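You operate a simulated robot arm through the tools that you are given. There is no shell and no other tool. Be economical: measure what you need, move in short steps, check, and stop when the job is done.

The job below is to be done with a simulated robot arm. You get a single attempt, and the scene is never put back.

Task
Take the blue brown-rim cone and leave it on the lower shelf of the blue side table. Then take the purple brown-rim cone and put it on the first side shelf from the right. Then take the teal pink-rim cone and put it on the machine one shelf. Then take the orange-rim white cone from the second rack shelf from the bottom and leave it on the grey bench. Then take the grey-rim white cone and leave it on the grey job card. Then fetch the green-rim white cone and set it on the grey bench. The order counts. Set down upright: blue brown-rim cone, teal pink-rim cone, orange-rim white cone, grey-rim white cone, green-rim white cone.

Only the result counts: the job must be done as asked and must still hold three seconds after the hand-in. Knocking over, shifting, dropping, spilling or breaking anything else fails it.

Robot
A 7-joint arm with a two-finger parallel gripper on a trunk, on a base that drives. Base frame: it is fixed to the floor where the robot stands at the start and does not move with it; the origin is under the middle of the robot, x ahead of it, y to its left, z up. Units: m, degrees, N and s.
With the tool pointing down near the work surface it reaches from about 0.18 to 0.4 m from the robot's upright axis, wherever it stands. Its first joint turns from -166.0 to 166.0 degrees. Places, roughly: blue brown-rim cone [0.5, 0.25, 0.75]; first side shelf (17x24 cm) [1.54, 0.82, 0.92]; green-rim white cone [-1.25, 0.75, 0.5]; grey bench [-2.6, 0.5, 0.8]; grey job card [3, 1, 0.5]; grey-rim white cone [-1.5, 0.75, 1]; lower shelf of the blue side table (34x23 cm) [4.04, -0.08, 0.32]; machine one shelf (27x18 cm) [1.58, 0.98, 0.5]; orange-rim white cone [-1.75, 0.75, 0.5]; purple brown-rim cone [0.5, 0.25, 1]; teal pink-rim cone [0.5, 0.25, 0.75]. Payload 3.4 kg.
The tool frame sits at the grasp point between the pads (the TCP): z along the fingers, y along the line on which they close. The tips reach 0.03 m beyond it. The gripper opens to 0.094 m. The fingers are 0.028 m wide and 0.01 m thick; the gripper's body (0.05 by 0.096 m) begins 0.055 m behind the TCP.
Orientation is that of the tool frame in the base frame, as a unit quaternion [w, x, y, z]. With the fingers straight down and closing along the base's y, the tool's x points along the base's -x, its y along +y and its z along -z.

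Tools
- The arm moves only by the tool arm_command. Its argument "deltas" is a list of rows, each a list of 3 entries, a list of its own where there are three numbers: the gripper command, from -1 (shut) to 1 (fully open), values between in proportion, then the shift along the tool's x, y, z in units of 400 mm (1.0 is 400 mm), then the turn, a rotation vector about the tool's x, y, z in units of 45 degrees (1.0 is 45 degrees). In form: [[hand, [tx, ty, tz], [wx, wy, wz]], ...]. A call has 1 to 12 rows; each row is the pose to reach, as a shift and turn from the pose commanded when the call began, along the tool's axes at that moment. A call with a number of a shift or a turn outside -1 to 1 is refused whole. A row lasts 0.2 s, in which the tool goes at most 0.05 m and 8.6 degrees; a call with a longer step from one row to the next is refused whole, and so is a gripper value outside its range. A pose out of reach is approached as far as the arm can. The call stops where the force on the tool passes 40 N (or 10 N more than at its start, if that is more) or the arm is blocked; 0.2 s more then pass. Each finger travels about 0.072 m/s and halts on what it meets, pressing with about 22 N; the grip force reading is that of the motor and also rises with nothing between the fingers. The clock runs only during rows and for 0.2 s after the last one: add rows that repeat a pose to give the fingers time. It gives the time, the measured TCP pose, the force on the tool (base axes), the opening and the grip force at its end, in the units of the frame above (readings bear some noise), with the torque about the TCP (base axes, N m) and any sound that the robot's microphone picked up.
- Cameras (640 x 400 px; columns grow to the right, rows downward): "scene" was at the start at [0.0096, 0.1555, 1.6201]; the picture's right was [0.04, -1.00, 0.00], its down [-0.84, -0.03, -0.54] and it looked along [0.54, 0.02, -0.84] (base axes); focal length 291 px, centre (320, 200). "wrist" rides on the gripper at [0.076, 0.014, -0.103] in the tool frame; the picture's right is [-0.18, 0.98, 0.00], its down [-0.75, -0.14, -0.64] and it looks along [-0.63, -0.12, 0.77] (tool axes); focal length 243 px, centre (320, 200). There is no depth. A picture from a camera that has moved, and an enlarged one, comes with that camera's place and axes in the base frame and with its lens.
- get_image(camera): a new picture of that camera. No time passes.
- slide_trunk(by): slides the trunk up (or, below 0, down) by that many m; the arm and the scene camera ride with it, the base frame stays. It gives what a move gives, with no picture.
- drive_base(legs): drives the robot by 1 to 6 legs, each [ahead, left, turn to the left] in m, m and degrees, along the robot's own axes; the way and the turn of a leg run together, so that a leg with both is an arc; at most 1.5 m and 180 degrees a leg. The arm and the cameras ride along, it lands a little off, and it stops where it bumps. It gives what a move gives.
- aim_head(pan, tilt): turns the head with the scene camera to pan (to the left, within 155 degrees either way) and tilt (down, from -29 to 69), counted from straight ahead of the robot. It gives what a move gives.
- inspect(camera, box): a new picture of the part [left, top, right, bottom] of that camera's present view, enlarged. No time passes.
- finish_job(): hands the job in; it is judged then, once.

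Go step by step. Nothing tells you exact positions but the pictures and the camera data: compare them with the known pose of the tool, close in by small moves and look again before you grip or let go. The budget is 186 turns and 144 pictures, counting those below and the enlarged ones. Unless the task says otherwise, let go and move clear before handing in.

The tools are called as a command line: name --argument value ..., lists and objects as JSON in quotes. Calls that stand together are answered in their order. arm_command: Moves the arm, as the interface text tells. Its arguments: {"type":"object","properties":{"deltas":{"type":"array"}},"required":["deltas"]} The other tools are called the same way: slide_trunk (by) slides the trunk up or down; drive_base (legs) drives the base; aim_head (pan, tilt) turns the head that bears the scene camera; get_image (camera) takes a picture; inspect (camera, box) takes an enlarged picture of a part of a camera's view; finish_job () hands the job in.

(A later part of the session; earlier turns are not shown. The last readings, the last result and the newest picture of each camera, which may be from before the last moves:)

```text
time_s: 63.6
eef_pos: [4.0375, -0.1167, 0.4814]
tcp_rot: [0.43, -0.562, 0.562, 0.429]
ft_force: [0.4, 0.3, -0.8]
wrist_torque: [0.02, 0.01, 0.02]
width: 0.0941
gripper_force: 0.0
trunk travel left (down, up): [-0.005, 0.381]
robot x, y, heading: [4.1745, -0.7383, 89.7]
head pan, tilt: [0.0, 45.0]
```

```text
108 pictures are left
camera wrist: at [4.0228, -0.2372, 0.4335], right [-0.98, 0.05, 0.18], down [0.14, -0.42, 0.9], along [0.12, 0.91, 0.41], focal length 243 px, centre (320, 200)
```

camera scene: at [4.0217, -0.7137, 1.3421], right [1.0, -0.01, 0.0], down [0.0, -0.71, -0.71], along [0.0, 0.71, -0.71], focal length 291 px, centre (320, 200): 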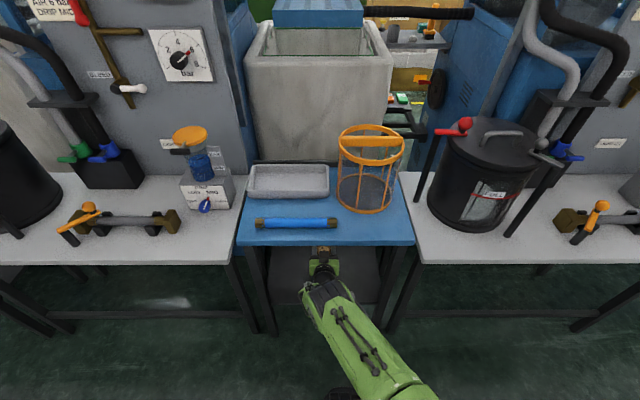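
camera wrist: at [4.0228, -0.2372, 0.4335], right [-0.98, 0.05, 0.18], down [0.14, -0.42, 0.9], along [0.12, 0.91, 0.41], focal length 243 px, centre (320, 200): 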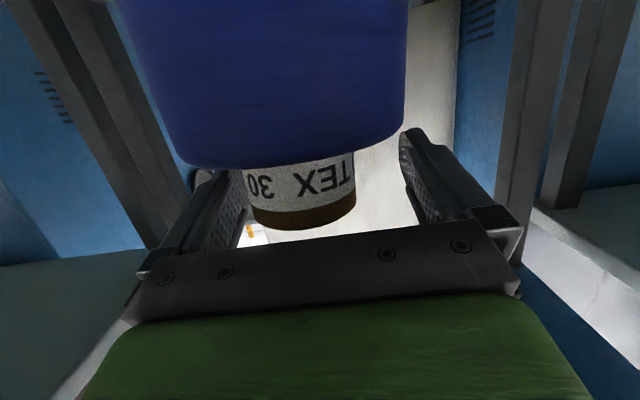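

Free and upright. I centre the fingers and back the base straight out.

arm_command --deltas '[[1, [0, -0.02, 0], [0, 0, 0]], [1, [0, -0.02, 0], [0, 0, 0]]]'

drive_base --legs '[[-0.35, 0, 0]]'

get_image --camera "wrist"

get_image --camera "scene"

```text
time_s: 64.2
eef_pos: [4.0464, -0.1171, 0.481]
tcp_rot: [0.431, -0.561, 0.562, 0.429]
ft_force: [0.2, -0.2, -0.4]
wrist_torque: [0.0, -0.01, -0.02]
width: 0.094
gripper_force: 0.0
trunk travel left (down, up): [-0.005, 0.381]
robot x, y, heading: [4.1745, -0.7365, 89.9]
head pan, tilt: [0.0, 45.0]
```

```text
time_s: 66.5
eef_pos: [4.0451, -0.466, 0.4817]
tcp_rot: [0.431, -0.561, 0.563, 0.428]
ft_force: [0.4, 0.0, -0.5]
wrist_torque: [-0.04, -0.01, 0.02]
width: 0.0941
gripper_force: 0.1
trunk travel left (down, up): [-0.005, 0.381]
robot x, y, heading: [4.1692, -1.0902, 89.6]
head pan, tilt: [0.0, 45.0]
```

```text
107 pictures are left
camera wrist: at [4.0296, -0.5858, 0.4338], right [-0.98, 0.05, 0.18], down [0.14, -0.42, 0.9], along [0.12, 0.9, 0.41], focal length 243 px, centre (320, 200)
```

wrist: 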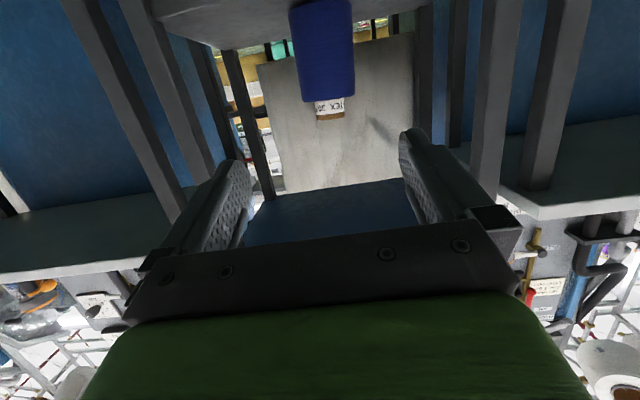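

```text
106 pictures are left
camera scene: at [4.0198, -1.0628, 1.3421], right [1.0, -0.01, 0.0], down [0.0, -0.71, -0.71], along [0.0, 0.71, -0.71], focal length 291 px, centre (320, 200)
```

scene: 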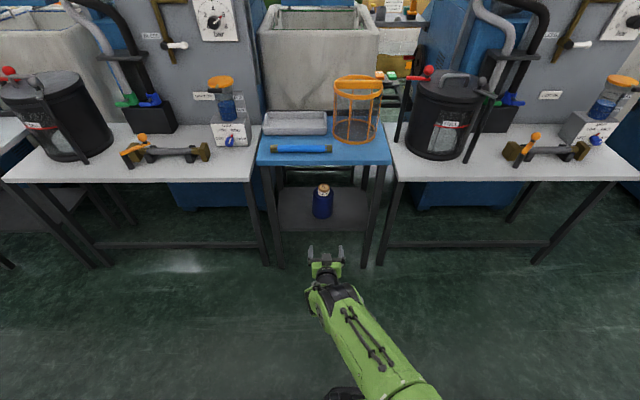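

The blue cone stands on the lower shelf. I raise the trunk, move off and reverse down the aisle toward the cart for the purple brown-rim cone.

slide_trunk --by 0.35

drive_base --legs '[[0.15, 0, 0], [0, 0, -90], [-1.5, 0, 0], [-1.4, 0, 0]]'

aim_head --pan 60 --tilt 25

get_image --camera "scene"

```text
time_s: 69.9
eef_pos: [4.0454, -0.4671, 0.8296]
tcp_rot: [0.43, -0.562, 0.562, 0.428]
ft_force: [0.6, -0.8, -0.9]
wrist_torque: [0.02, 0.02, 0.03]
width: 0.0937
gripper_force: 0.0
trunk travel left (down, up): [-0.355, 0.031]
robot x, y, heading: [4.1719, -1.0862, 89.7]
head pan, tilt: [0.0, 45.0]
```

```text
time_s: 88.7
eef_pos: [1.8866, -0.7789, 0.8305]
tcp_rot: [0.607, 0.002, 0.795, -0.003]
ft_force: [-0.1, 0.9, 0.0]
wrist_torque: [0.02, -0.03, 0.0]
width: 0.0938
gripper_force: 0.0
trunk travel left (down, up): [-0.355, 0.031]
robot x, y, heading: [1.2667, -0.904, -0.4]
head pan, tilt: [0.0, 45.0]
```

```text
time_s: 90.0
eef_pos: [1.8857, -0.7787, 0.8302]
tcp_rot: [0.607, 0.001, 0.794, -0.002]
ft_force: [-0.4, 0.1, -0.2]
wrist_torque: [-0.01, 0.03, 0.01]
width: 0.094
gripper_force: 0.0
trunk travel left (down, up): [-0.355, 0.031]
robot x, y, heading: [1.2658, -0.9047, -0.3]
head pan, tilt: [60.0, 25.0]
```

```text
105 pictures are left
camera scene: at [1.2543, -0.6723, 1.7227], right [0.86, -0.51, 0.0], down [-0.21, -0.36, -0.91], along [0.46, 0.78, -0.42], focal length 291 px, centre (320, 200)
```

scene: 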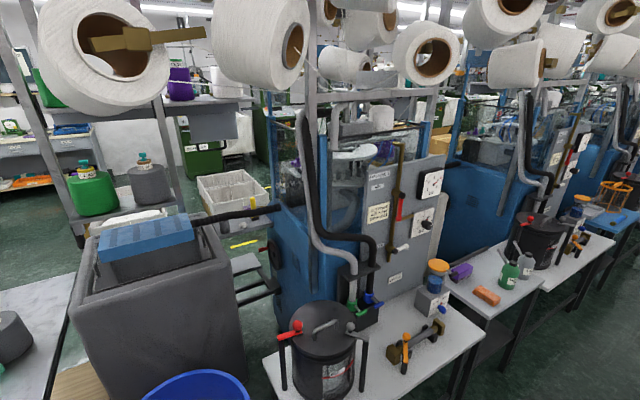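

I zoom in on the small plates beside the machine where the targets should be.

inspect --camera "scene" --box '[180, 170, 300, 320]'

inspect --camera "scene" --box '[0, 60, 280, 260]'

```text
2.67 times, centred on (240, 245) of scene
camera zoom: at [1.2543, -0.6723, 1.7227], right [0.86, -0.51, 0.0], down [-0.21, -0.36, -0.91], along [0.46, 0.78, -0.42], focal length 775 px, centre (533, 80)
```

zoom: 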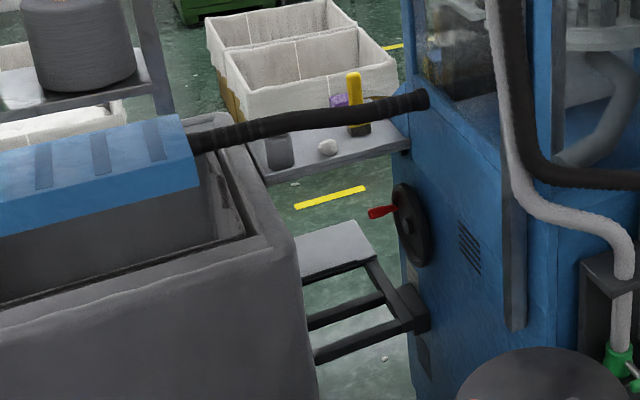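

```text
2.00 times, centred on (140, 160) of scene
camera zoom: at [1.2543, -0.6723, 1.7227], right [0.86, -0.51, 0.0], down [-0.21, -0.36, -0.91], along [0.46, 0.78, -0.42], focal length 581 px, centre (680, 280)
```

zoom: 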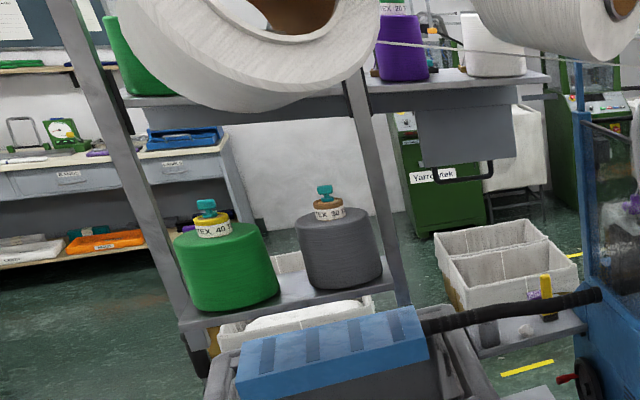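

The machine one shelf is the low plate and the side shelf is the higher plate with a few tools on it. Now I return to the cart for the purple cone, raising the arm.

arm_command --deltas '[[1, [-0.08, 0, -0.02], [0, 0, 0]], [1, [-0.16, 0, -0.04], [0, 0, 0]], [1, [-0.24, 0, -0.06], [0, 0, 0]], [1, [-0.32, 0, -0.08], [0, 0, 0]], [1, [-0.4, 0, -0.1], [0, 0, 0]], [1, [-0.4, 0, -0.1], [0, 0, 0]]]'

drive_base --legs '[[-1.5, 0, 0], [-0.25, 0, 0], [0, 1.06, 0]]'

aim_head --pan 0 --tilt 35

get_image --camera "scene"

get_image --camera "wrist"

```text
time_s: 91.4
eef_pos: [1.8893, -0.778, 0.9939]
tcp_rot: [0.608, 0.001, 0.794, -0.002]
ft_force: [0.5, 0.3, -0.5]
wrist_torque: [0.02, -0.01, 0.0]
width: 0.0943
gripper_force: 0.0
trunk travel left (down, up): [-0.355, 0.031]
robot x, y, heading: [1.2658, -0.9047, -0.4]
head pan, tilt: [60.0, 25.0]
```

```text
time_s: 105.4
eef_pos: [0.1257, 0.2896, 0.9941]
tcp_rot: [0.608, 0.002, 0.794, -0.003]
ft_force: [-1.0, 0.3, 1.1]
wrist_torque: [0.01, 0.01, -0.02]
width: 0.0938
gripper_force: 0.1
trunk travel left (down, up): [-0.355, 0.031]
robot x, y, heading: [-0.4979, 0.1674, -0.6]
head pan, tilt: [60.0, 25.0]
```

```text
time_s: 106.7
eef_pos: [0.1249, 0.2892, 0.9951]
tcp_rot: [0.607, 0.002, 0.794, -0.003]
ft_force: [-0.7, -0.2, -0.1]
wrist_torque: [-0.01, -0.04, 0.01]
width: 0.094
gripper_force: 0.0
trunk travel left (down, up): [-0.355, 0.031]
robot x, y, heading: [-0.4978, 0.1659, -0.7]
head pan, tilt: [0.0, 35.0]
```

```text
102 pictures are left
camera scene: at [-0.4679, 0.3172, 1.707], right [-0.01, -1.0, 0.0], down [-0.57, 0.01, -0.82], along [0.82, -0.01, -0.57], focal length 291 px, centre (320, 200)
```

scene: 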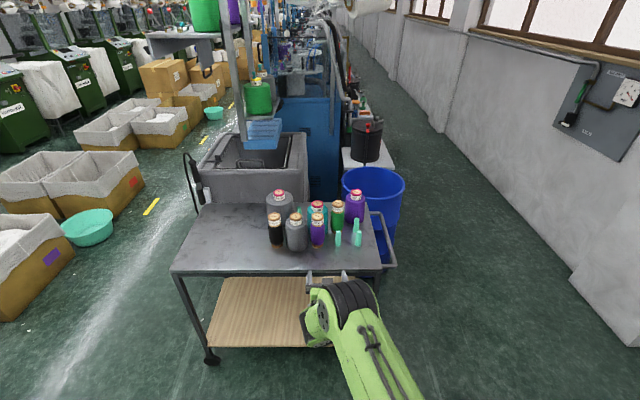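

```text
101 pictures are left
camera wrist: at [0.006, 0.3044, 0.9479], right [0.05, 0.98, 0.18], down [-0.42, -0.14, 0.9], along [0.9, -0.12, 0.41], focal length 243 px, centre (320, 200)
```

wrist: 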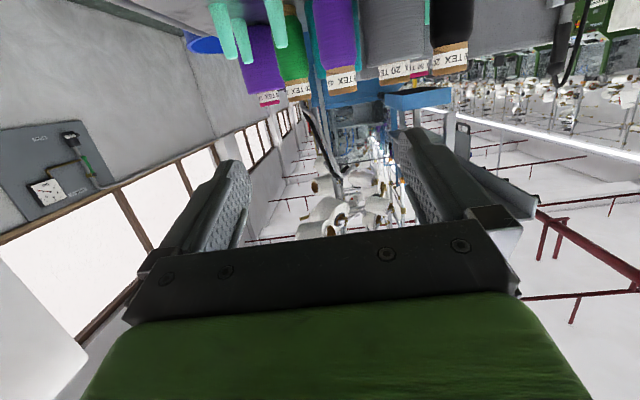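

Wide open lane on the left of the cart. I zoom the cart to locate the purple brown-rim cone.

inspect --camera "scene" --box '[230, 170, 390, 280]'

inspect --camera "wrist" --box '[200, 0, 480, 120]'

```text
3.64 times, centred on (310, 225) of scene
camera zoom: at [-0.4679, 0.3172, 1.707], right [-0.01, -1.0, 0.0], down [-0.57, 0.01, -0.82], along [0.82, -0.01, -0.57], focal length 1057 px, centre (356, 109)
```

zoom: 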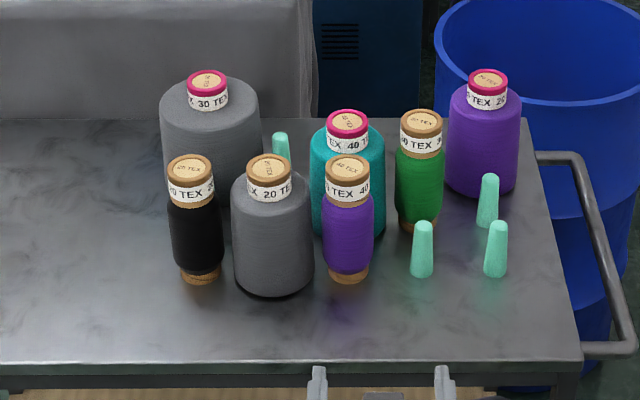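

```text
2.29 times, centred on (340, 60) of wrist
camera zoom: at [0.006, 0.3044, 0.9479], right [0.05, 0.98, 0.18], down [-0.42, -0.14, 0.9], along [0.9, -0.12, 0.41], focal length 555 px, centre (274, 520)
```

zoom: 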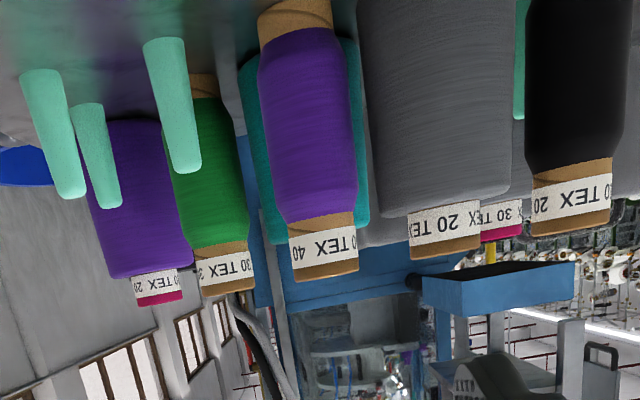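

The cones stand over mint pegs, so lifts must clear ~8 cm. Purple's cap centre triangulates to [0.497, 0.317, 0.957]; I drive closer, lower to neck height, and narrow the fingers.

drive_base --legs '[[0.24, 0.03, 0.6]]'

arm_command --deltas '[[0.8, [0.06, 0, 0.016], [0, 0, 0]], [0.6, [0.116, 0, 0.032], [0, 0, 0]], [0.6, [0.116, 0, 0.032], [0, 0, 0]], [0.6, [0.116, 0, 0.032], [0, 0, 0]]]'

get_image --camera "wrist"

aim_head --pan 0 --tilt 55

inspect --camera "scene" --box '[240, 100, 400, 220]'

```text
time_s: 108.5
eef_pos: [0.3653, 0.3293, 0.9943]
tcp_rot: [0.607, -0.004, 0.794, 0.002]
ft_force: [1.0, 0.0, -0.2]
wrist_torque: [-0.03, -0.01, 0.02]
width: 0.094
gripper_force: 0.1
trunk travel left (down, up): [-0.355, 0.031]
robot x, y, heading: [-0.2521, 0.1966, 0.2]
head pan, tilt: [0.0, 35.0]
```

```text
time_s: 109.5
eef_pos: [0.3664, 0.3276, 0.9459]
tcp_rot: [0.607, -0.004, 0.795, 0.002]
ft_force: [-0.6, 0.1, -0.1]
wrist_torque: [0.0, -0.01, -0.02]
width: 0.0751
gripper_force: 0.1
trunk travel left (down, up): [-0.355, 0.031]
robot x, y, heading: [-0.2529, 0.1945, 0.0]
head pan, tilt: [0.0, 35.0]
```

```text
98 pictures are left
camera wrist: at [0.2459, 0.3403, 0.8994], right [0.04, 0.98, 0.18], down [-0.42, -0.14, 0.9], along [0.91, -0.11, 0.41], focal length 243 px, centre (320, 200)
```

wrist: 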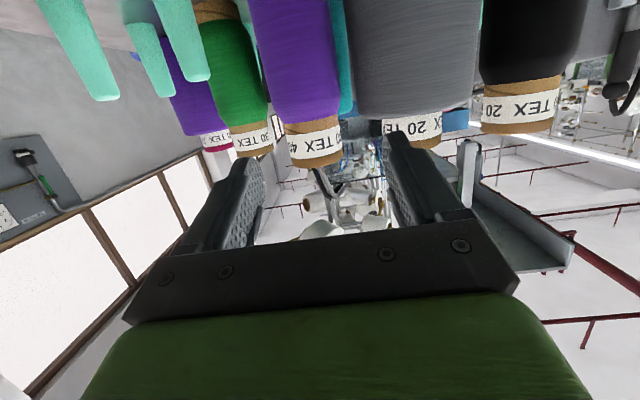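

```text
time_s: 110.4
eef_pos: [0.365, 0.3266, 0.9456]
tcp_rot: [0.607, -0.003, 0.794, 0.002]
ft_force: [-0.5, -0.5, 0.1]
wrist_torque: [-0.01, 0.03, 0.0]
width: 0.075
gripper_force: 0.1
trunk travel left (down, up): [-0.355, 0.031]
robot x, y, heading: [-0.2565, 0.1945, 0.1]
head pan, tilt: [0.0, 55.0]
```

```text
3.33 times, centred on (320, 160) of scene
camera zoom: at [-0.245, 0.3468, 1.6788], right [0.0, -1.0, 0.0], down [-0.82, 0.0, -0.57], along [0.57, 0.0, -0.82], focal length 969 px, centre (320, 333)
```

zoom: 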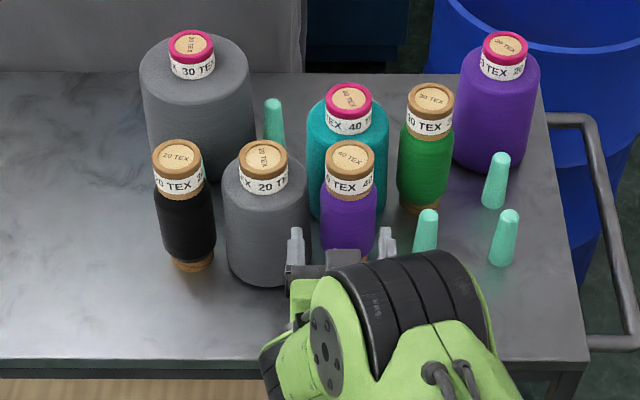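

Purple's axis is about [0.472, 0.315]. I shift laterally 1.1 cm, then drive forward 0.105 m.

arm_command --deltas '[[0.6, [0.012, -0.029, 0.003], [0, 0, 0]], [0.6, [0.012, -0.029, 0.003], [0, 0, 0]]]'

drive_base --legs '[[0.105, 0, 0]]'

get_image --camera "wrist"

inspect --camera "scene" --box '[260, 110, 380, 200]'

```text
time_s: 111.0
eef_pos: [0.3646, 0.3168, 0.9423]
tcp_rot: [0.608, -0.004, 0.794, 0.002]
ft_force: [1.1, 0.9, -0.8]
wrist_torque: [-0.03, 0.04, 0.01]
width: 0.0752
gripper_force: 0.0
trunk travel left (down, up): [-0.355, 0.031]
robot x, y, heading: [-0.26, 0.1942, 0.1]
head pan, tilt: [0.0, 55.0]
```

```text
time_s: 112.1
eef_pos: [0.4704, 0.3157, 0.9419]
tcp_rot: [0.608, -0.004, 0.794, 0.002]
ft_force: [-1.9, -3.6, 3.5]
wrist_torque: [0.11, 0.03, 0.15]
width: 0.0738
gripper_force: 0.1
trunk travel left (down, up): [-0.355, 0.031]
robot x, y, heading: [-0.1515, 0.1937, 0.3]
head pan, tilt: [0.0, 55.0]
```

```text
96 pictures are left
camera wrist: at [0.3511, 0.3288, 0.8949], right [0.04, 0.98, 0.18], down [-0.42, -0.14, 0.9], along [0.91, -0.11, 0.41], focal length 243 px, centre (320, 200)
```

wrist: 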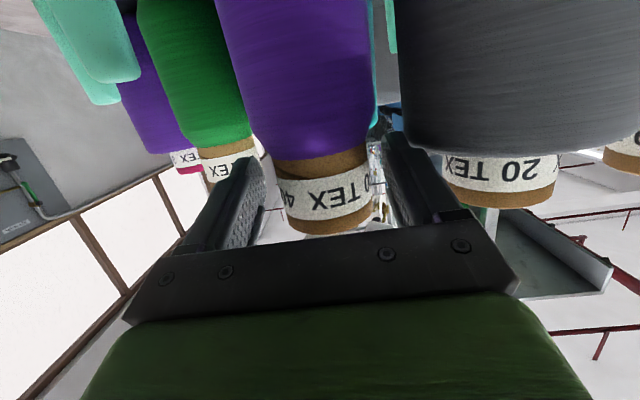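

```text
4.44 times, centred on (320, 155) of scene
camera zoom: at [-0.1393, 0.3465, 1.6789], right [0.0, -1.0, 0.0], down [-0.82, 0.0, -0.57], along [0.57, 0.0, -0.82], focal length 1292 px, centre (320, 400)
```

zoom: 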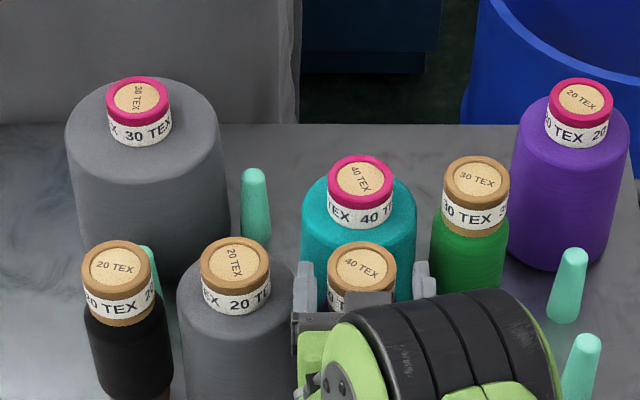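

Fingers straddle purple's neck, with a light touch on the grey neighbour's side. I close now.

arm_command --deltas '[[0, [0, 0, 0], [0, 0, 0]], [-1, [0, 0, 0], [0, 0, 0]], [-1, [0, 0, 0], [0, 0, 0]], [-1, [0, 0, 0], [0, 0, 0]], [-1, [0, 0, 0], [0, 0, 0]]]'

get_image --camera "wrist"

```text
time_s: 113.3
eef_pos: [0.4699, 0.3174, 0.9419]
tcp_rot: [0.608, -0.002, 0.794, 0.0]
ft_force: [0.2, -0.5, -0.2]
wrist_torque: [-0.03, 0.04, 0.01]
width: 0.0616
gripper_force: 22.7
trunk travel left (down, up): [-0.355, 0.031]
robot x, y, heading: [-0.1528, 0.1924, 0.2]
head pan, tilt: [0.0, 55.0]
```

```text
94 pictures are left
camera wrist: at [0.3508, 0.3292, 0.895], right [0.04, 0.98, 0.18], down [-0.42, -0.14, 0.9], along [0.91, -0.11, 0.41], focal length 243 px, centre (320, 200)
```

wrist: 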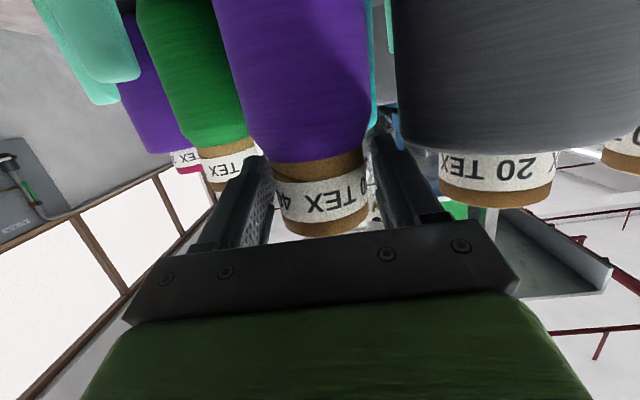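

Gripped at 62 mm. I lift straight up ~12 cm.

arm_command --deltas '[[-1, [-0.06, 0, -0.016], [0, 0, 0]], [-1, [-0.12, 0, -0.032], [0, 0, 0]], [-1, [-0.18, 0, -0.048], [0, 0, 0]], [-1, [-0.24, 0, -0.064], [0, 0, 0]], [-1, [-0.3, 0, -0.08], [0, 0, 0]], [-1, [-0.3, 0, -0.08], [0, 0, 0]]]'

get_image --camera "wrist"

get_image --camera "scene"

```text
time_s: 114.7
eef_pos: [0.4714, 0.3162, 1.0668]
tcp_rot: [0.607, -0.004, 0.794, 0.001]
ft_force: [0.7, 0.2, -0.8]
wrist_torque: [0.01, 0.04, 0.01]
width: 0.0617
gripper_force: 22.0
trunk travel left (down, up): [-0.355, 0.031]
robot x, y, heading: [-0.1529, 0.1926, -0.1]
head pan, tilt: [0.0, 55.0]
```

```text
93 pictures are left
camera wrist: at [0.3518, 0.329, 1.0194], right [0.04, 0.98, 0.18], down [-0.42, -0.14, 0.9], along [0.91, -0.11, 0.41], focal length 243 px, centre (320, 200)
```

wrist: 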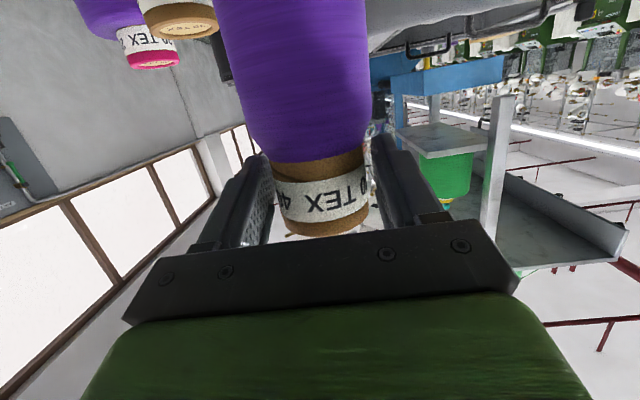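

```text
92 pictures are left
camera scene: at [-0.1392, 0.3474, 1.6787], right [0.0, -1.0, 0.0], down [-0.82, 0.0, -0.57], along [0.57, 0.0, -0.82], focal length 291 px, centre (320, 200)
```

scene: 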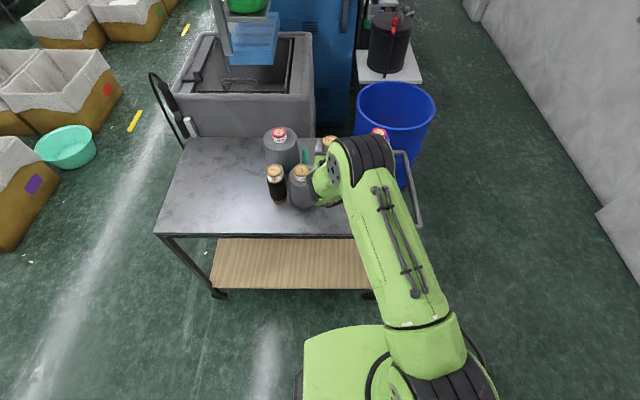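

Purple is lifted. I back off and go around the left of the cart to view the side shelf from the other lane.

drive_base --legs '[[-0.4, 0, 0], [0, 1.25, 0], [0.9, 0, 0]]'

aim_head --pan -25 --tilt 35

get_image --camera "scene"

```text
time_s: 118.5
eef_pos: [0.0818, 0.4373, 1.0652]
tcp_rot: [0.606, -0.059, 0.792, 0.041]
ft_force: [-0.8, 0.2, -1.6]
wrist_torque: [-0.02, -0.04, -0.03]
width: 0.0615
gripper_force: 21.9
trunk travel left (down, up): [-0.355, 0.031]
robot x, y, heading: [-0.5189, 0.2325, 8.3]
head pan, tilt: [0.0, 55.0]
stopped in leg 2: the robot was blocked; the commanded pose is now the measured one
```

```text
time_s: 119.4
eef_pos: [0.0826, 0.436, 1.0659]
tcp_rot: [0.607, -0.057, 0.792, 0.041]
ft_force: [-0.4, -0.3, -1.6]
wrist_torque: [-0.01, 0.01, -0.01]
width: 0.0614
gripper_force: 21.8
trunk travel left (down, up): [-0.355, 0.031]
robot x, y, heading: [-0.5189, 0.2303, 8.0]
head pan, tilt: [-25.0, 35.0]
```

```text
91 pictures are left
camera scene: at [-0.5153, 0.3491, 1.7069], right [-0.29, -0.96, 0.0], down [-0.55, 0.17, -0.82], along [0.78, -0.24, -0.57], focal length 291 px, centre (320, 200)
```

scene: 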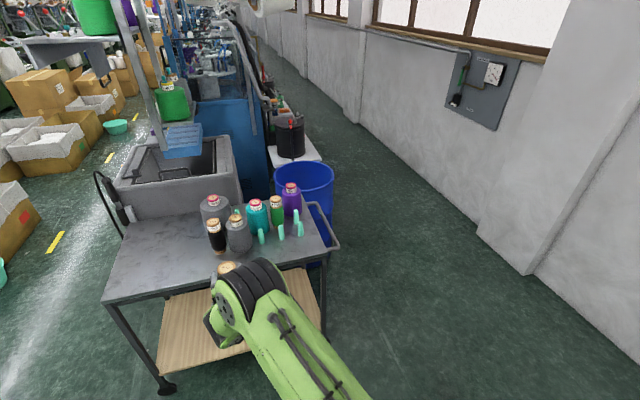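

Something behind-left blocked the slide. I look back-left.

aim_head --pan 125 --tilt 35

get_image --camera "scene"

```text
time_s: 121.8
eef_pos: [0.0811, 0.436, 1.0669]
tcp_rot: [0.606, -0.058, 0.792, 0.042]
ft_force: [0.3, 0.3, -0.4]
wrist_torque: [-0.02, 0.03, 0.0]
width: 0.0614
gripper_force: 21.8
trunk travel left (down, up): [-0.355, 0.031]
robot x, y, heading: [-0.5195, 0.231, 8.1]
head pan, tilt: [125.0, 35.0]
```

```text
90 pictures are left
camera scene: at [-0.6596, 0.4387, 1.707], right [0.73, 0.68, 0.0], down [0.39, -0.42, -0.82], along [-0.56, 0.6, -0.57], focal length 291 px, centre (320, 200)
```

scene: 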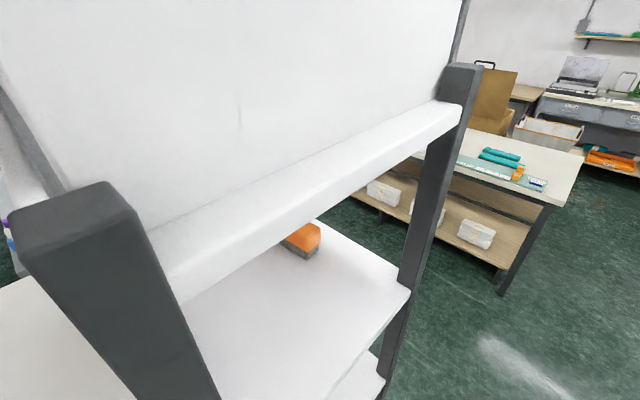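

The rack's end post is right behind-left of the robot. I move forward first, then straighten and slide left.

drive_base --legs '[[0.2, -0.03, 0], [0, 0, -8.1], [0, 0.6, 0], [0, 0.6, 0]]'

aim_head --pan -15 --tilt 35

get_image --camera "scene"

```text
time_s: 130.0
eef_pos: [0.311, 1.5444, 1.0664]
tcp_rot: [0.609, 0.001, 0.793, -0.003]
ft_force: [-0.2, 0.5, -0.9]
wrist_torque: [0.0, 0.0, 0.0]
width: 0.0611
gripper_force: 21.9
trunk travel left (down, up): [-0.355, 0.031]
robot x, y, heading: [-0.3121, 1.433, -0.4]
head pan, tilt: [125.0, 35.0]
```

```text
time_s: 132.2
eef_pos: [0.3122, 1.5447, 1.0659]
tcp_rot: [0.608, 0.002, 0.794, -0.004]
ft_force: [-0.3, -0.4, -0.8]
wrist_torque: [0.0, -0.01, 0.0]
width: 0.0612
gripper_force: 22.0
trunk travel left (down, up): [-0.355, 0.031]
robot x, y, heading: [-0.315, 1.4338, -0.2]
head pan, tilt: [-15.0, 35.0]
```

```text
89 pictures are left
camera scene: at [-0.2864, 1.5605, 1.707], right [-0.27, -0.96, 0.0], down [-0.55, 0.15, -0.82], along [0.79, -0.22, -0.57], focal length 291 px, centre (320, 200)
```

scene: 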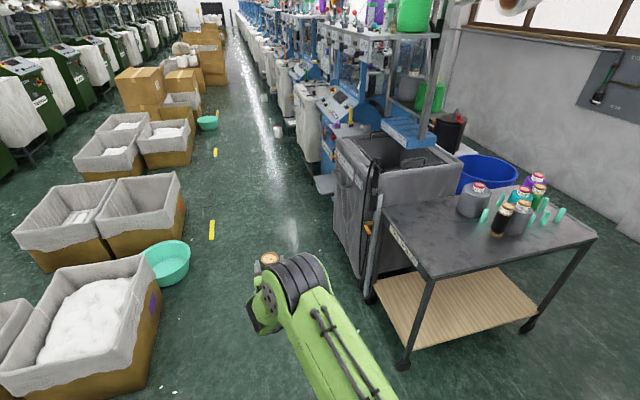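

The lane is open. I drive forward and look right toward the machine side.

drive_base --legs '[[1.15, 0, 0]]'

aim_head --pan -55 --tilt 40

get_image --camera "scene"

```text
time_s: 138.1
eef_pos: [1.4593, 1.5431, 1.0661]
tcp_rot: [0.608, -0.001, 0.794, -0.002]
ft_force: [0.4, 0.7, -1.3]
wrist_torque: [0.01, 0.0, -0.04]
width: 0.0611
gripper_force: 21.7
trunk travel left (down, up): [-0.355, 0.031]
robot x, y, heading: [0.8375, 1.4281, 0.1]
head pan, tilt: [-15.0, 35.0]
```

```text
time_s: 139.1
eef_pos: [1.4605, 1.5432, 1.0666]
tcp_rot: [0.607, -0.001, 0.794, -0.002]
ft_force: [0.1, -0.4, -0.3]
wrist_torque: [-0.02, 0.03, -0.03]
width: 0.0609
gripper_force: 22.3
trunk travel left (down, up): [-0.355, 0.031]
robot x, y, heading: [0.835, 1.4267, 0.1]
head pan, tilt: [-55.0, 40.0]
```

```text
88 pictures are left
camera scene: at [0.8261, 1.5091, 1.6995], right [-0.82, -0.57, 0.0], down [-0.37, 0.53, -0.77], along [0.44, -0.63, -0.64], focal length 291 px, centre (320, 200)
```

scene: 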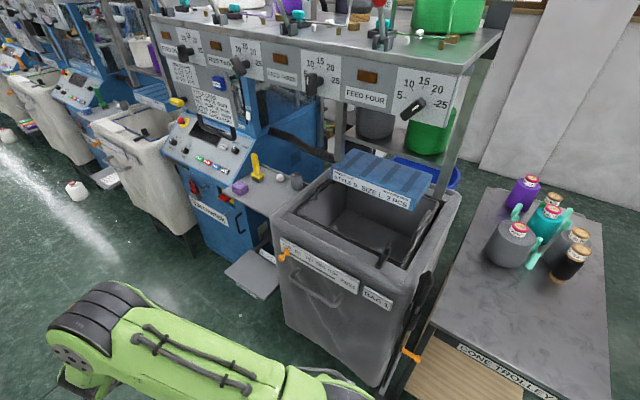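

I see both targets clearly: the side shelf (with small tools) and the low machine-one shelf. I zoom in.

inspect --camera "scene" --box '[190, 130, 330, 310]'

```text
2.22 times, centred on (260, 220) of scene
camera zoom: at [0.8261, 1.5091, 1.6995], right [-0.82, -0.57, 0.0], down [-0.37, 0.53, -0.77], along [0.44, -0.63, -0.64], focal length 646 px, centre (453, 156)
```

zoom: 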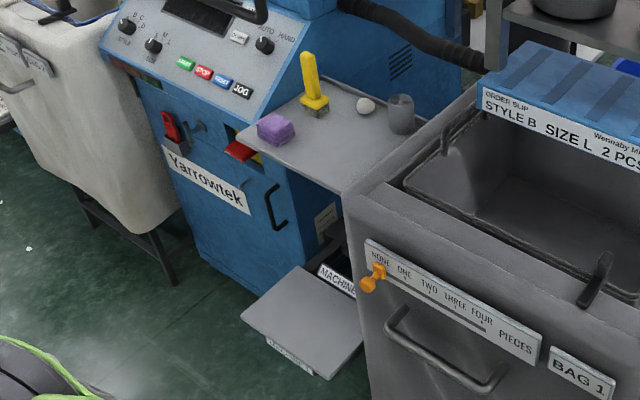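

The side shelf surface is at z≈0.92 with free space around [1.55, 0.855]. I raise the cone, drive to x≈1.43, and turn to face the shelf.

slide_trunk --by 0.03

arm_command --deltas '[[-1, [-0.06, 0, -0.016], [0, 0, 0]], [-1, [-0.12, 0, -0.032], [0, 0, 0]], [-1, [-0.12, 0, -0.032], [0, 0, 0]]]'

drive_base --legs '[[0.595, 0.17, 0], [0, 0, -90]]'

aim_head --pan 0 --tilt 50

get_image --camera "scene"

get_image --camera "wrist"

```text
time_s: 139.9
eef_pos: [1.4613, 1.543, 1.0963]
tcp_rot: [0.607, -0.001, 0.795, -0.002]
ft_force: [-0.5, 1.1, -1.1]
wrist_torque: [-0.02, -0.03, 0.03]
width: 0.0606
gripper_force: 22.2
trunk travel left (down, up): [-0.385, 0.001]
robot x, y, heading: [0.8368, 1.4251, 0.0]
head pan, tilt: [-55.0, 40.0]
```

```text
time_s: 140.7
eef_pos: [1.4615, 1.5433, 1.1444]
tcp_rot: [0.608, 0.0, 0.794, -0.002]
ft_force: [-0.1, -0.1, -1.2]
wrist_torque: [0.0, 0.01, -0.02]
width: 0.0609
gripper_force: 21.9
trunk travel left (down, up): [-0.385, 0.001]
robot x, y, heading: [0.8391, 1.4246, -0.0]
head pan, tilt: [-55.0, 40.0]
```

```text
time_s: 148.0
eef_pos: [1.5466, 0.9697, 1.1446]
tcp_rot: [0.427, 0.564, 0.559, -0.433]
ft_force: [0.5, 0.1, -0.6]
wrist_torque: [-0.03, 0.02, -0.04]
width: 0.0607
gripper_force: 21.7
trunk travel left (down, up): [-0.385, 0.001]
robot x, y, heading: [1.438, 1.5944, -90.7]
head pan, tilt: [-55.0, 40.0]
```

```text
time_s: 149.2
eef_pos: [1.5468, 0.9694, 1.1444]
tcp_rot: [0.425, 0.565, 0.559, -0.434]
ft_force: [-0.1, 0.0, -0.8]
wrist_torque: [0.01, 0.0, 0.0]
width: 0.0607
gripper_force: 22.1
trunk travel left (down, up): [-0.385, 0.001]
robot x, y, heading: [1.4331, 1.5901, -90.7]
head pan, tilt: [0.0, 50.0]
```

```text
86 pictures are left
camera scene: at [1.5877, 1.576, 1.7145], right [-1.0, 0.01, 0.0], down [0.01, 0.77, -0.64], along [-0.01, -0.64, -0.77], focal length 291 px, centre (320, 200)
```

scene: 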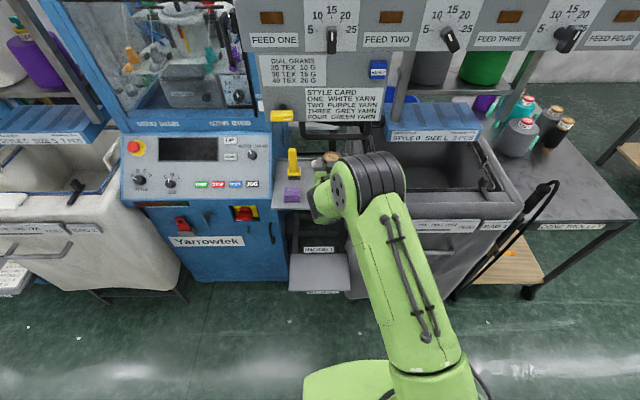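

```text
85 pictures are left
camera wrist: at [1.5615, 1.0876, 1.0976], right [0.98, -0.06, 0.17], down [-0.13, 0.42, 0.9], along [-0.13, -0.9, 0.41], focal length 243 px, centre (320, 200)
```

wrist: 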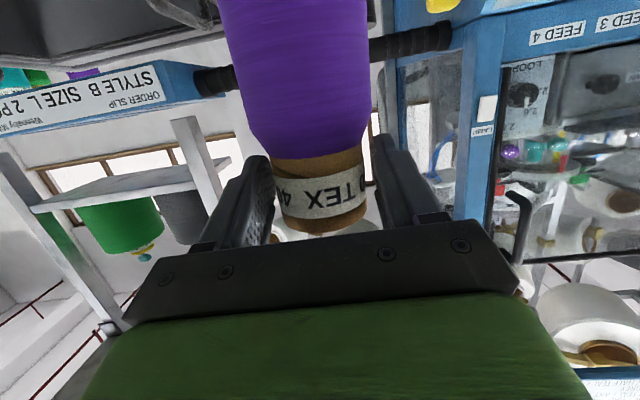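

I lower the trunk 5 cm to keep the elbow under the panel, then advance over the shelf.

slide_trunk --by -0.05

drive_base --legs '[[0.11, 0, 0]]'

get_image --camera "scene"

get_image --camera "wrist"

```text
time_s: 150.2
eef_pos: [1.5457, 0.9697, 1.0945]
tcp_rot: [0.426, 0.564, 0.559, -0.433]
ft_force: [-0.3, -0.3, -1.0]
wrist_torque: [0.01, 0.0, 0.01]
width: 0.0609
gripper_force: 22.0
trunk travel left (down, up): [-0.335, 0.051]
robot x, y, heading: [1.4357, 1.5933, -90.6]
head pan, tilt: [0.0, 50.0]
```

```text
time_s: 151.4
eef_pos: [1.5472, 0.8586, 1.0951]
tcp_rot: [0.426, 0.564, 0.56, -0.433]
ft_force: [-1.1, 0.0, -1.1]
wrist_torque: [-0.02, 0.03, -0.01]
width: 0.0609
gripper_force: 22.3
trunk travel left (down, up): [-0.335, 0.051]
robot x, y, heading: [1.4398, 1.4812, -90.5]
head pan, tilt: [0.0, 50.0]
```

```text
84 pictures are left
camera scene: at [1.5864, 1.4646, 1.6651], right [-1.0, 0.01, 0.0], down [0.01, 0.77, -0.64], along [-0.01, -0.64, -0.77], focal length 291 px, centre (320, 200)
```

scene: 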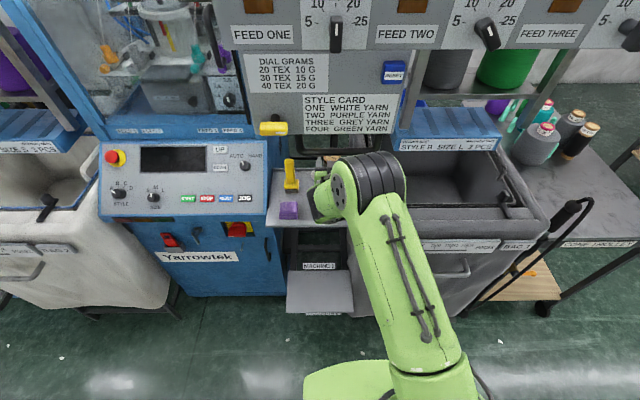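

```text
83 pictures are left
camera wrist: at [1.5606, 0.9767, 1.0479], right [0.98, -0.06, 0.17], down [-0.13, 0.42, 0.9], along [-0.13, -0.9, 0.41], focal length 243 px, centre (320, 200)
```

wrist: 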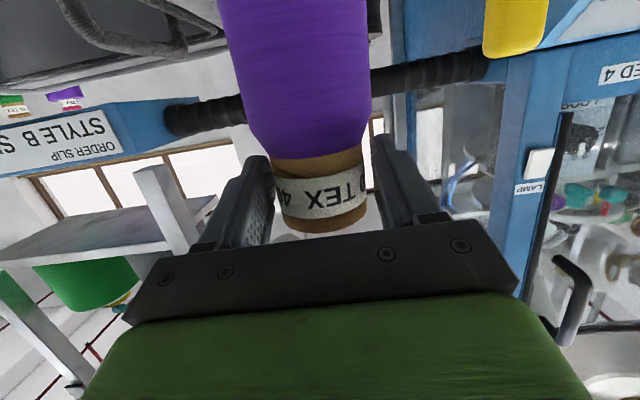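

Positioned over the free area. I lower gently toward contact.

slide_trunk --by -0.02

arm_command --deltas '[[-1, [0.012, 0, 0.0032], [0, 0, 0]], [-1, [0.012, 0, 0.0032], [0, 0, 0]]]'

arm_command --deltas '[[-1, [0.012, 0, 0.0032], [0, 0, 0]], [-1, [0.012, 0, 0.0032], [0, 0, 0]]]'

```text
time_s: 152.0
eef_pos: [1.546, 0.8587, 1.0752]
tcp_rot: [0.427, 0.564, 0.559, -0.433]
ft_force: [-0.3, 0.2, -0.9]
wrist_torque: [0.01, -0.01, -0.01]
width: 0.0606
gripper_force: 22.2
trunk travel left (down, up): [-0.315, 0.071]
robot x, y, heading: [1.438, 1.4824, -90.4]
head pan, tilt: [0.0, 50.0]
```

```text
time_s: 152.6
eef_pos: [1.5455, 0.8589, 1.0697]
tcp_rot: [0.427, 0.564, 0.559, -0.434]
ft_force: [-0.9, 0.5, -0.9]
wrist_torque: [0.01, 0.02, 0.01]
width: 0.0608
gripper_force: 22.9
trunk travel left (down, up): [-0.315, 0.071]
robot x, y, heading: [1.4356, 1.4843, -90.5]
head pan, tilt: [0.0, 50.0]
```

```text
time_s: 153.2
eef_pos: [1.5465, 0.8591, 1.0659]
tcp_rot: [0.426, 0.564, 0.559, -0.434]
ft_force: [-0.3, 0.0, -0.2]
wrist_torque: [0.04, -0.01, 0.0]
width: 0.0609
gripper_force: 22.3
trunk travel left (down, up): [-0.315, 0.071]
robot x, y, heading: [1.4375, 1.4817, -90.6]
head pan, tilt: [0.0, 50.0]
```

arm_command --deltas '[[-1, [0.0075, 0, 0.002], [0, 0, 0]], [-1, [0.0075, 0, 0.002], [0, 0, 0]]]'

get_image --camera "wrist"

```text
time_s: 153.8
eef_pos: [1.5454, 0.8595, 1.0614]
tcp_rot: [0.426, 0.564, 0.558, -0.435]
ft_force: [0.0, -0.2, -0.6]
wrist_torque: [0.02, -0.01, 0.02]
width: 0.061
gripper_force: 21.3
trunk travel left (down, up): [-0.315, 0.071]
robot x, y, heading: [1.4335, 1.4807, -90.6]
head pan, tilt: [0.0, 50.0]
```

```text
82 pictures are left
camera wrist: at [1.5606, 0.9777, 1.0147], right [0.98, -0.06, 0.17], down [-0.13, 0.42, 0.9], along [-0.13, -0.9, 0.41], focal length 243 px, centre (320, 200)
```

wrist: 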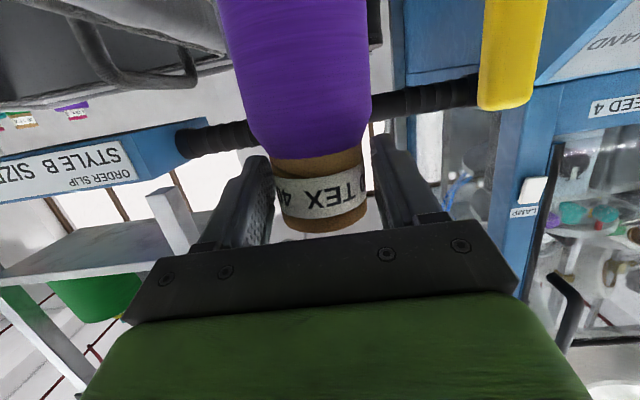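

Not yet in firm contact; I continue in small steps.

arm_command --deltas '[[-1, [0.0075, 0, 0.002], [0, 0, 0]], [-1, [0.0075, 0, 0.002], [0, 0, 0]]]'

arm_command --deltas '[[-1, [0.0075, 0, 0.002], [0, 0, 0]], [-1, [0.0075, 0, 0.002], [0, 0, 0]]]'

arm_command --deltas '[[-1, [0.0075, 0, 0.002], [0, 0, 0]], [-1, [0.0075, 0, 0.002], [0, 0, 0]]]'

```text
time_s: 154.4
eef_pos: [1.5456, 0.8597, 1.0593]
tcp_rot: [0.427, 0.563, 0.559, -0.433]
ft_force: [-0.1, 0.8, -0.5]
wrist_torque: [-0.02, 0.01, -0.02]
width: 0.0607
gripper_force: 21.9
trunk travel left (down, up): [-0.315, 0.071]
robot x, y, heading: [1.435, 1.4857, -90.7]
head pan, tilt: [0.0, 50.0]
```

```text
time_s: 155.0
eef_pos: [1.5457, 0.8598, 1.0556]
tcp_rot: [0.427, 0.564, 0.559, -0.434]
ft_force: [0.9, -0.6, 0.1]
wrist_torque: [0.0, 0.02, -0.04]
width: 0.0608
gripper_force: 22.4
trunk travel left (down, up): [-0.315, 0.071]
robot x, y, heading: [1.4343, 1.4837, -90.5]
head pan, tilt: [0.0, 50.0]
```

```text
time_s: 155.6
eef_pos: [1.5444, 0.8599, 1.0517]
tcp_rot: [0.426, 0.564, 0.559, -0.434]
ft_force: [0.0, 0.2, 1.0]
wrist_torque: [-0.05, 0.05, -0.02]
width: 0.0607
gripper_force: 21.6
trunk travel left (down, up): [-0.315, 0.071]
robot x, y, heading: [1.4369, 1.4897, -90.5]
head pan, tilt: [0.0, 50.0]
```

arm_command --deltas '[[-1, [0.005, 0, 0.0013], [0, 0, 0]], [-1, [0.005, 0, 0.0013], [0, 0, 0]]]'

```text
time_s: 156.2
eef_pos: [1.5451, 0.8605, 1.0513]
tcp_rot: [0.428, 0.562, 0.558, -0.435]
ft_force: [0.3, -0.2, 10.3]
wrist_torque: [0.0, 0.23, 0.03]
width: 0.0608
gripper_force: 22.4
trunk travel left (down, up): [-0.315, 0.071]
robot x, y, heading: [1.4363, 1.4866, -90.9]
head pan, tilt: [0.0, 50.0]
```

Firm contact. I ease the pressure, then open the fingers.

arm_command --deltas '[[-1, [-0.006, 0, -0.0015], [0, 0, 0]], [0.6, [-0.006, 0, -0.0015], [0, 0, 0]], [0.6, [-0.006, 0, -0.0015], [0, 0, 0]], [0.6, [-0.006, 0, -0.0015], [0, 0, 0]]]'

get_image --camera "wrist"

```text
time_s: 157.2
eef_pos: [1.5457, 0.8604, 1.0524]
tcp_rot: [0.426, 0.564, 0.56, -0.432]
ft_force: [-1.0, 0.7, -0.6]
wrist_torque: [-0.02, 0.02, 0.0]
width: 0.0754
gripper_force: 0.1
trunk travel left (down, up): [-0.315, 0.071]
robot x, y, heading: [1.4353, 1.4844, -90.6]
head pan, tilt: [0.0, 50.0]
```

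```text
81 pictures are left
camera wrist: at [1.5605, 0.9775, 1.0059], right [0.98, -0.06, 0.17], down [-0.13, 0.42, 0.9], along [-0.13, -0.9, 0.41], focal length 243 px, centre (320, 200)
```

wrist: 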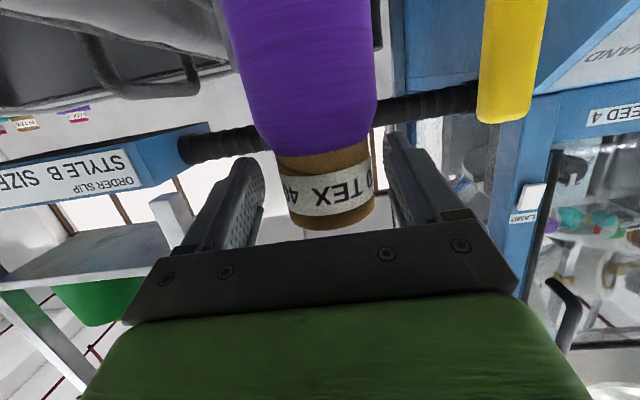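

Released cleanly. I open fully and back straight out.

arm_command --deltas '[[1, [0, 0.008, 0], [0, 0, 0]], [1, [0, 0.008, 0], [0, 0, 0]]]'

drive_base --legs '[[-0.2, 0, 0]]'

inspect --camera "scene" --box '[220, 80, 420, 300]'

```text
time_s: 157.8
eef_pos: [1.5482, 0.8589, 1.0538]
tcp_rot: [0.427, 0.564, 0.56, -0.432]
ft_force: [-0.9, -0.1, 0.5]
wrist_torque: [-0.01, 0.03, 0.01]
width: 0.094
gripper_force: 0.1
trunk travel left (down, up): [-0.315, 0.071]
robot x, y, heading: [1.4378, 1.4836, -90.5]
head pan, tilt: [0.0, 50.0]
```

```text
time_s: 159.4
eef_pos: [1.5513, 1.0601, 1.0533]
tcp_rot: [0.427, 0.563, 0.559, -0.433]
ft_force: [0.5, 1.2, -0.7]
wrist_torque: [0.0, 0.0, 0.02]
width: 0.0936
gripper_force: 0.1
trunk travel left (down, up): [-0.315, 0.071]
robot x, y, heading: [1.4364, 1.6792, -90.7]
head pan, tilt: [0.0, 50.0]
```

```text
1.82 times, centred on (320, 190) of scene
camera zoom: at [1.5887, 1.6679, 1.6448], right [-1.0, 0.01, 0.0], down [0.01, 0.77, -0.64], along [-0.01, -0.64, -0.77], focal length 528 px, centre (320, 218)
```

zoom: 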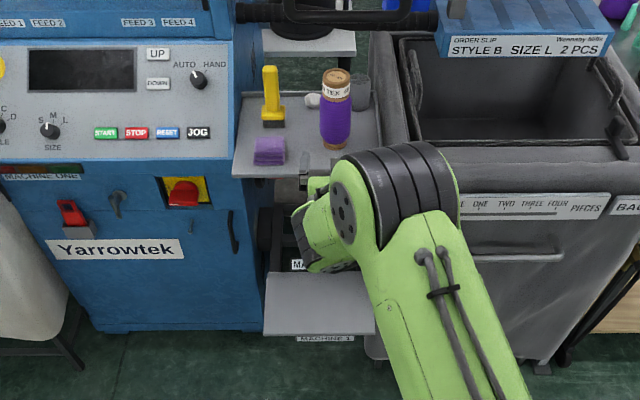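

Purple stands on the side shelf. Now I go back around to the cart front for the teal pink-rim cone.

drive_base --legs '[[0, 0, 90.5], [-1.5, -0.24, 0], [-0.26, 0, 0], [0, -0.6, 0], [0, -0.62, 0]]'

arm_command --deltas '[[0.6, [-0.06, 0, 0], [0, 0.167, 0]], [0.6, [-0.12, 0, 0], [0, 0.333, 0]], [0.6, [-0.12, 0, 0], [0, 0.333, 0]]]'

aim_head --pan 0 --tilt 45

inspect --camera "scene" --box '[230, 110, 400, 240]'

get_image --camera "wrist"

```text
refused: leg 2 is longer than a leg can be; nothing moved
```

```text
time_s: 160.2
eef_pos: [1.551, 1.0461, 1.1001]
tcp_rot: [0.35, 0.615, 0.61, -0.357]
ft_force: [0.4, -0.4, 0.8]
wrist_torque: [0.01, 0.01, -0.02]
width: 0.0748
gripper_force: 0.0
trunk travel left (down, up): [-0.315, 0.071]
robot x, y, heading: [1.4379, 1.6805, -90.8]
head pan, tilt: [0.0, 50.0]
```

```text
time_s: 160.9
eef_pos: [1.5505, 1.0451, 1.1004]
tcp_rot: [0.35, 0.616, 0.609, -0.357]
ft_force: [-0.2, 0.4, -0.2]
wrist_torque: [-0.01, 0.02, 0.01]
width: 0.0751
gripper_force: 0.0
trunk travel left (down, up): [-0.315, 0.071]
robot x, y, heading: [1.4408, 1.6855, -90.4]
head pan, tilt: [0.0, 45.0]
```

```text
3.08 times, centred on (315, 175) of scene
camera zoom: at [1.5886, 1.6623, 1.6516], right [-1.0, 0.01, 0.0], down [0.01, 0.71, -0.71], along [-0.01, -0.71, -0.71], focal length 894 px, centre (335, 277)
```

zoom: 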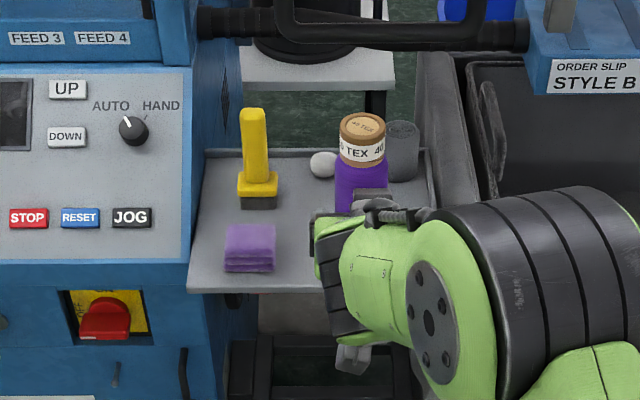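

```text
78 pictures are left
camera wrist: at [1.5656, 1.1727, 1.0851], right [0.98, -0.1, 0.16], down [-0.14, 0.18, 0.97], along [-0.13, -0.98, 0.16], focal length 243 px, centre (320, 200)
```

wrist: 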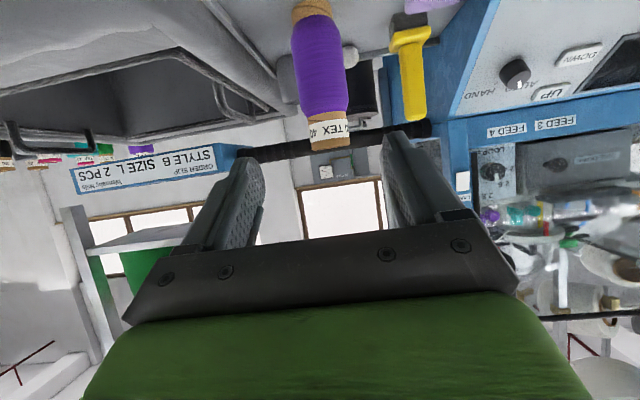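

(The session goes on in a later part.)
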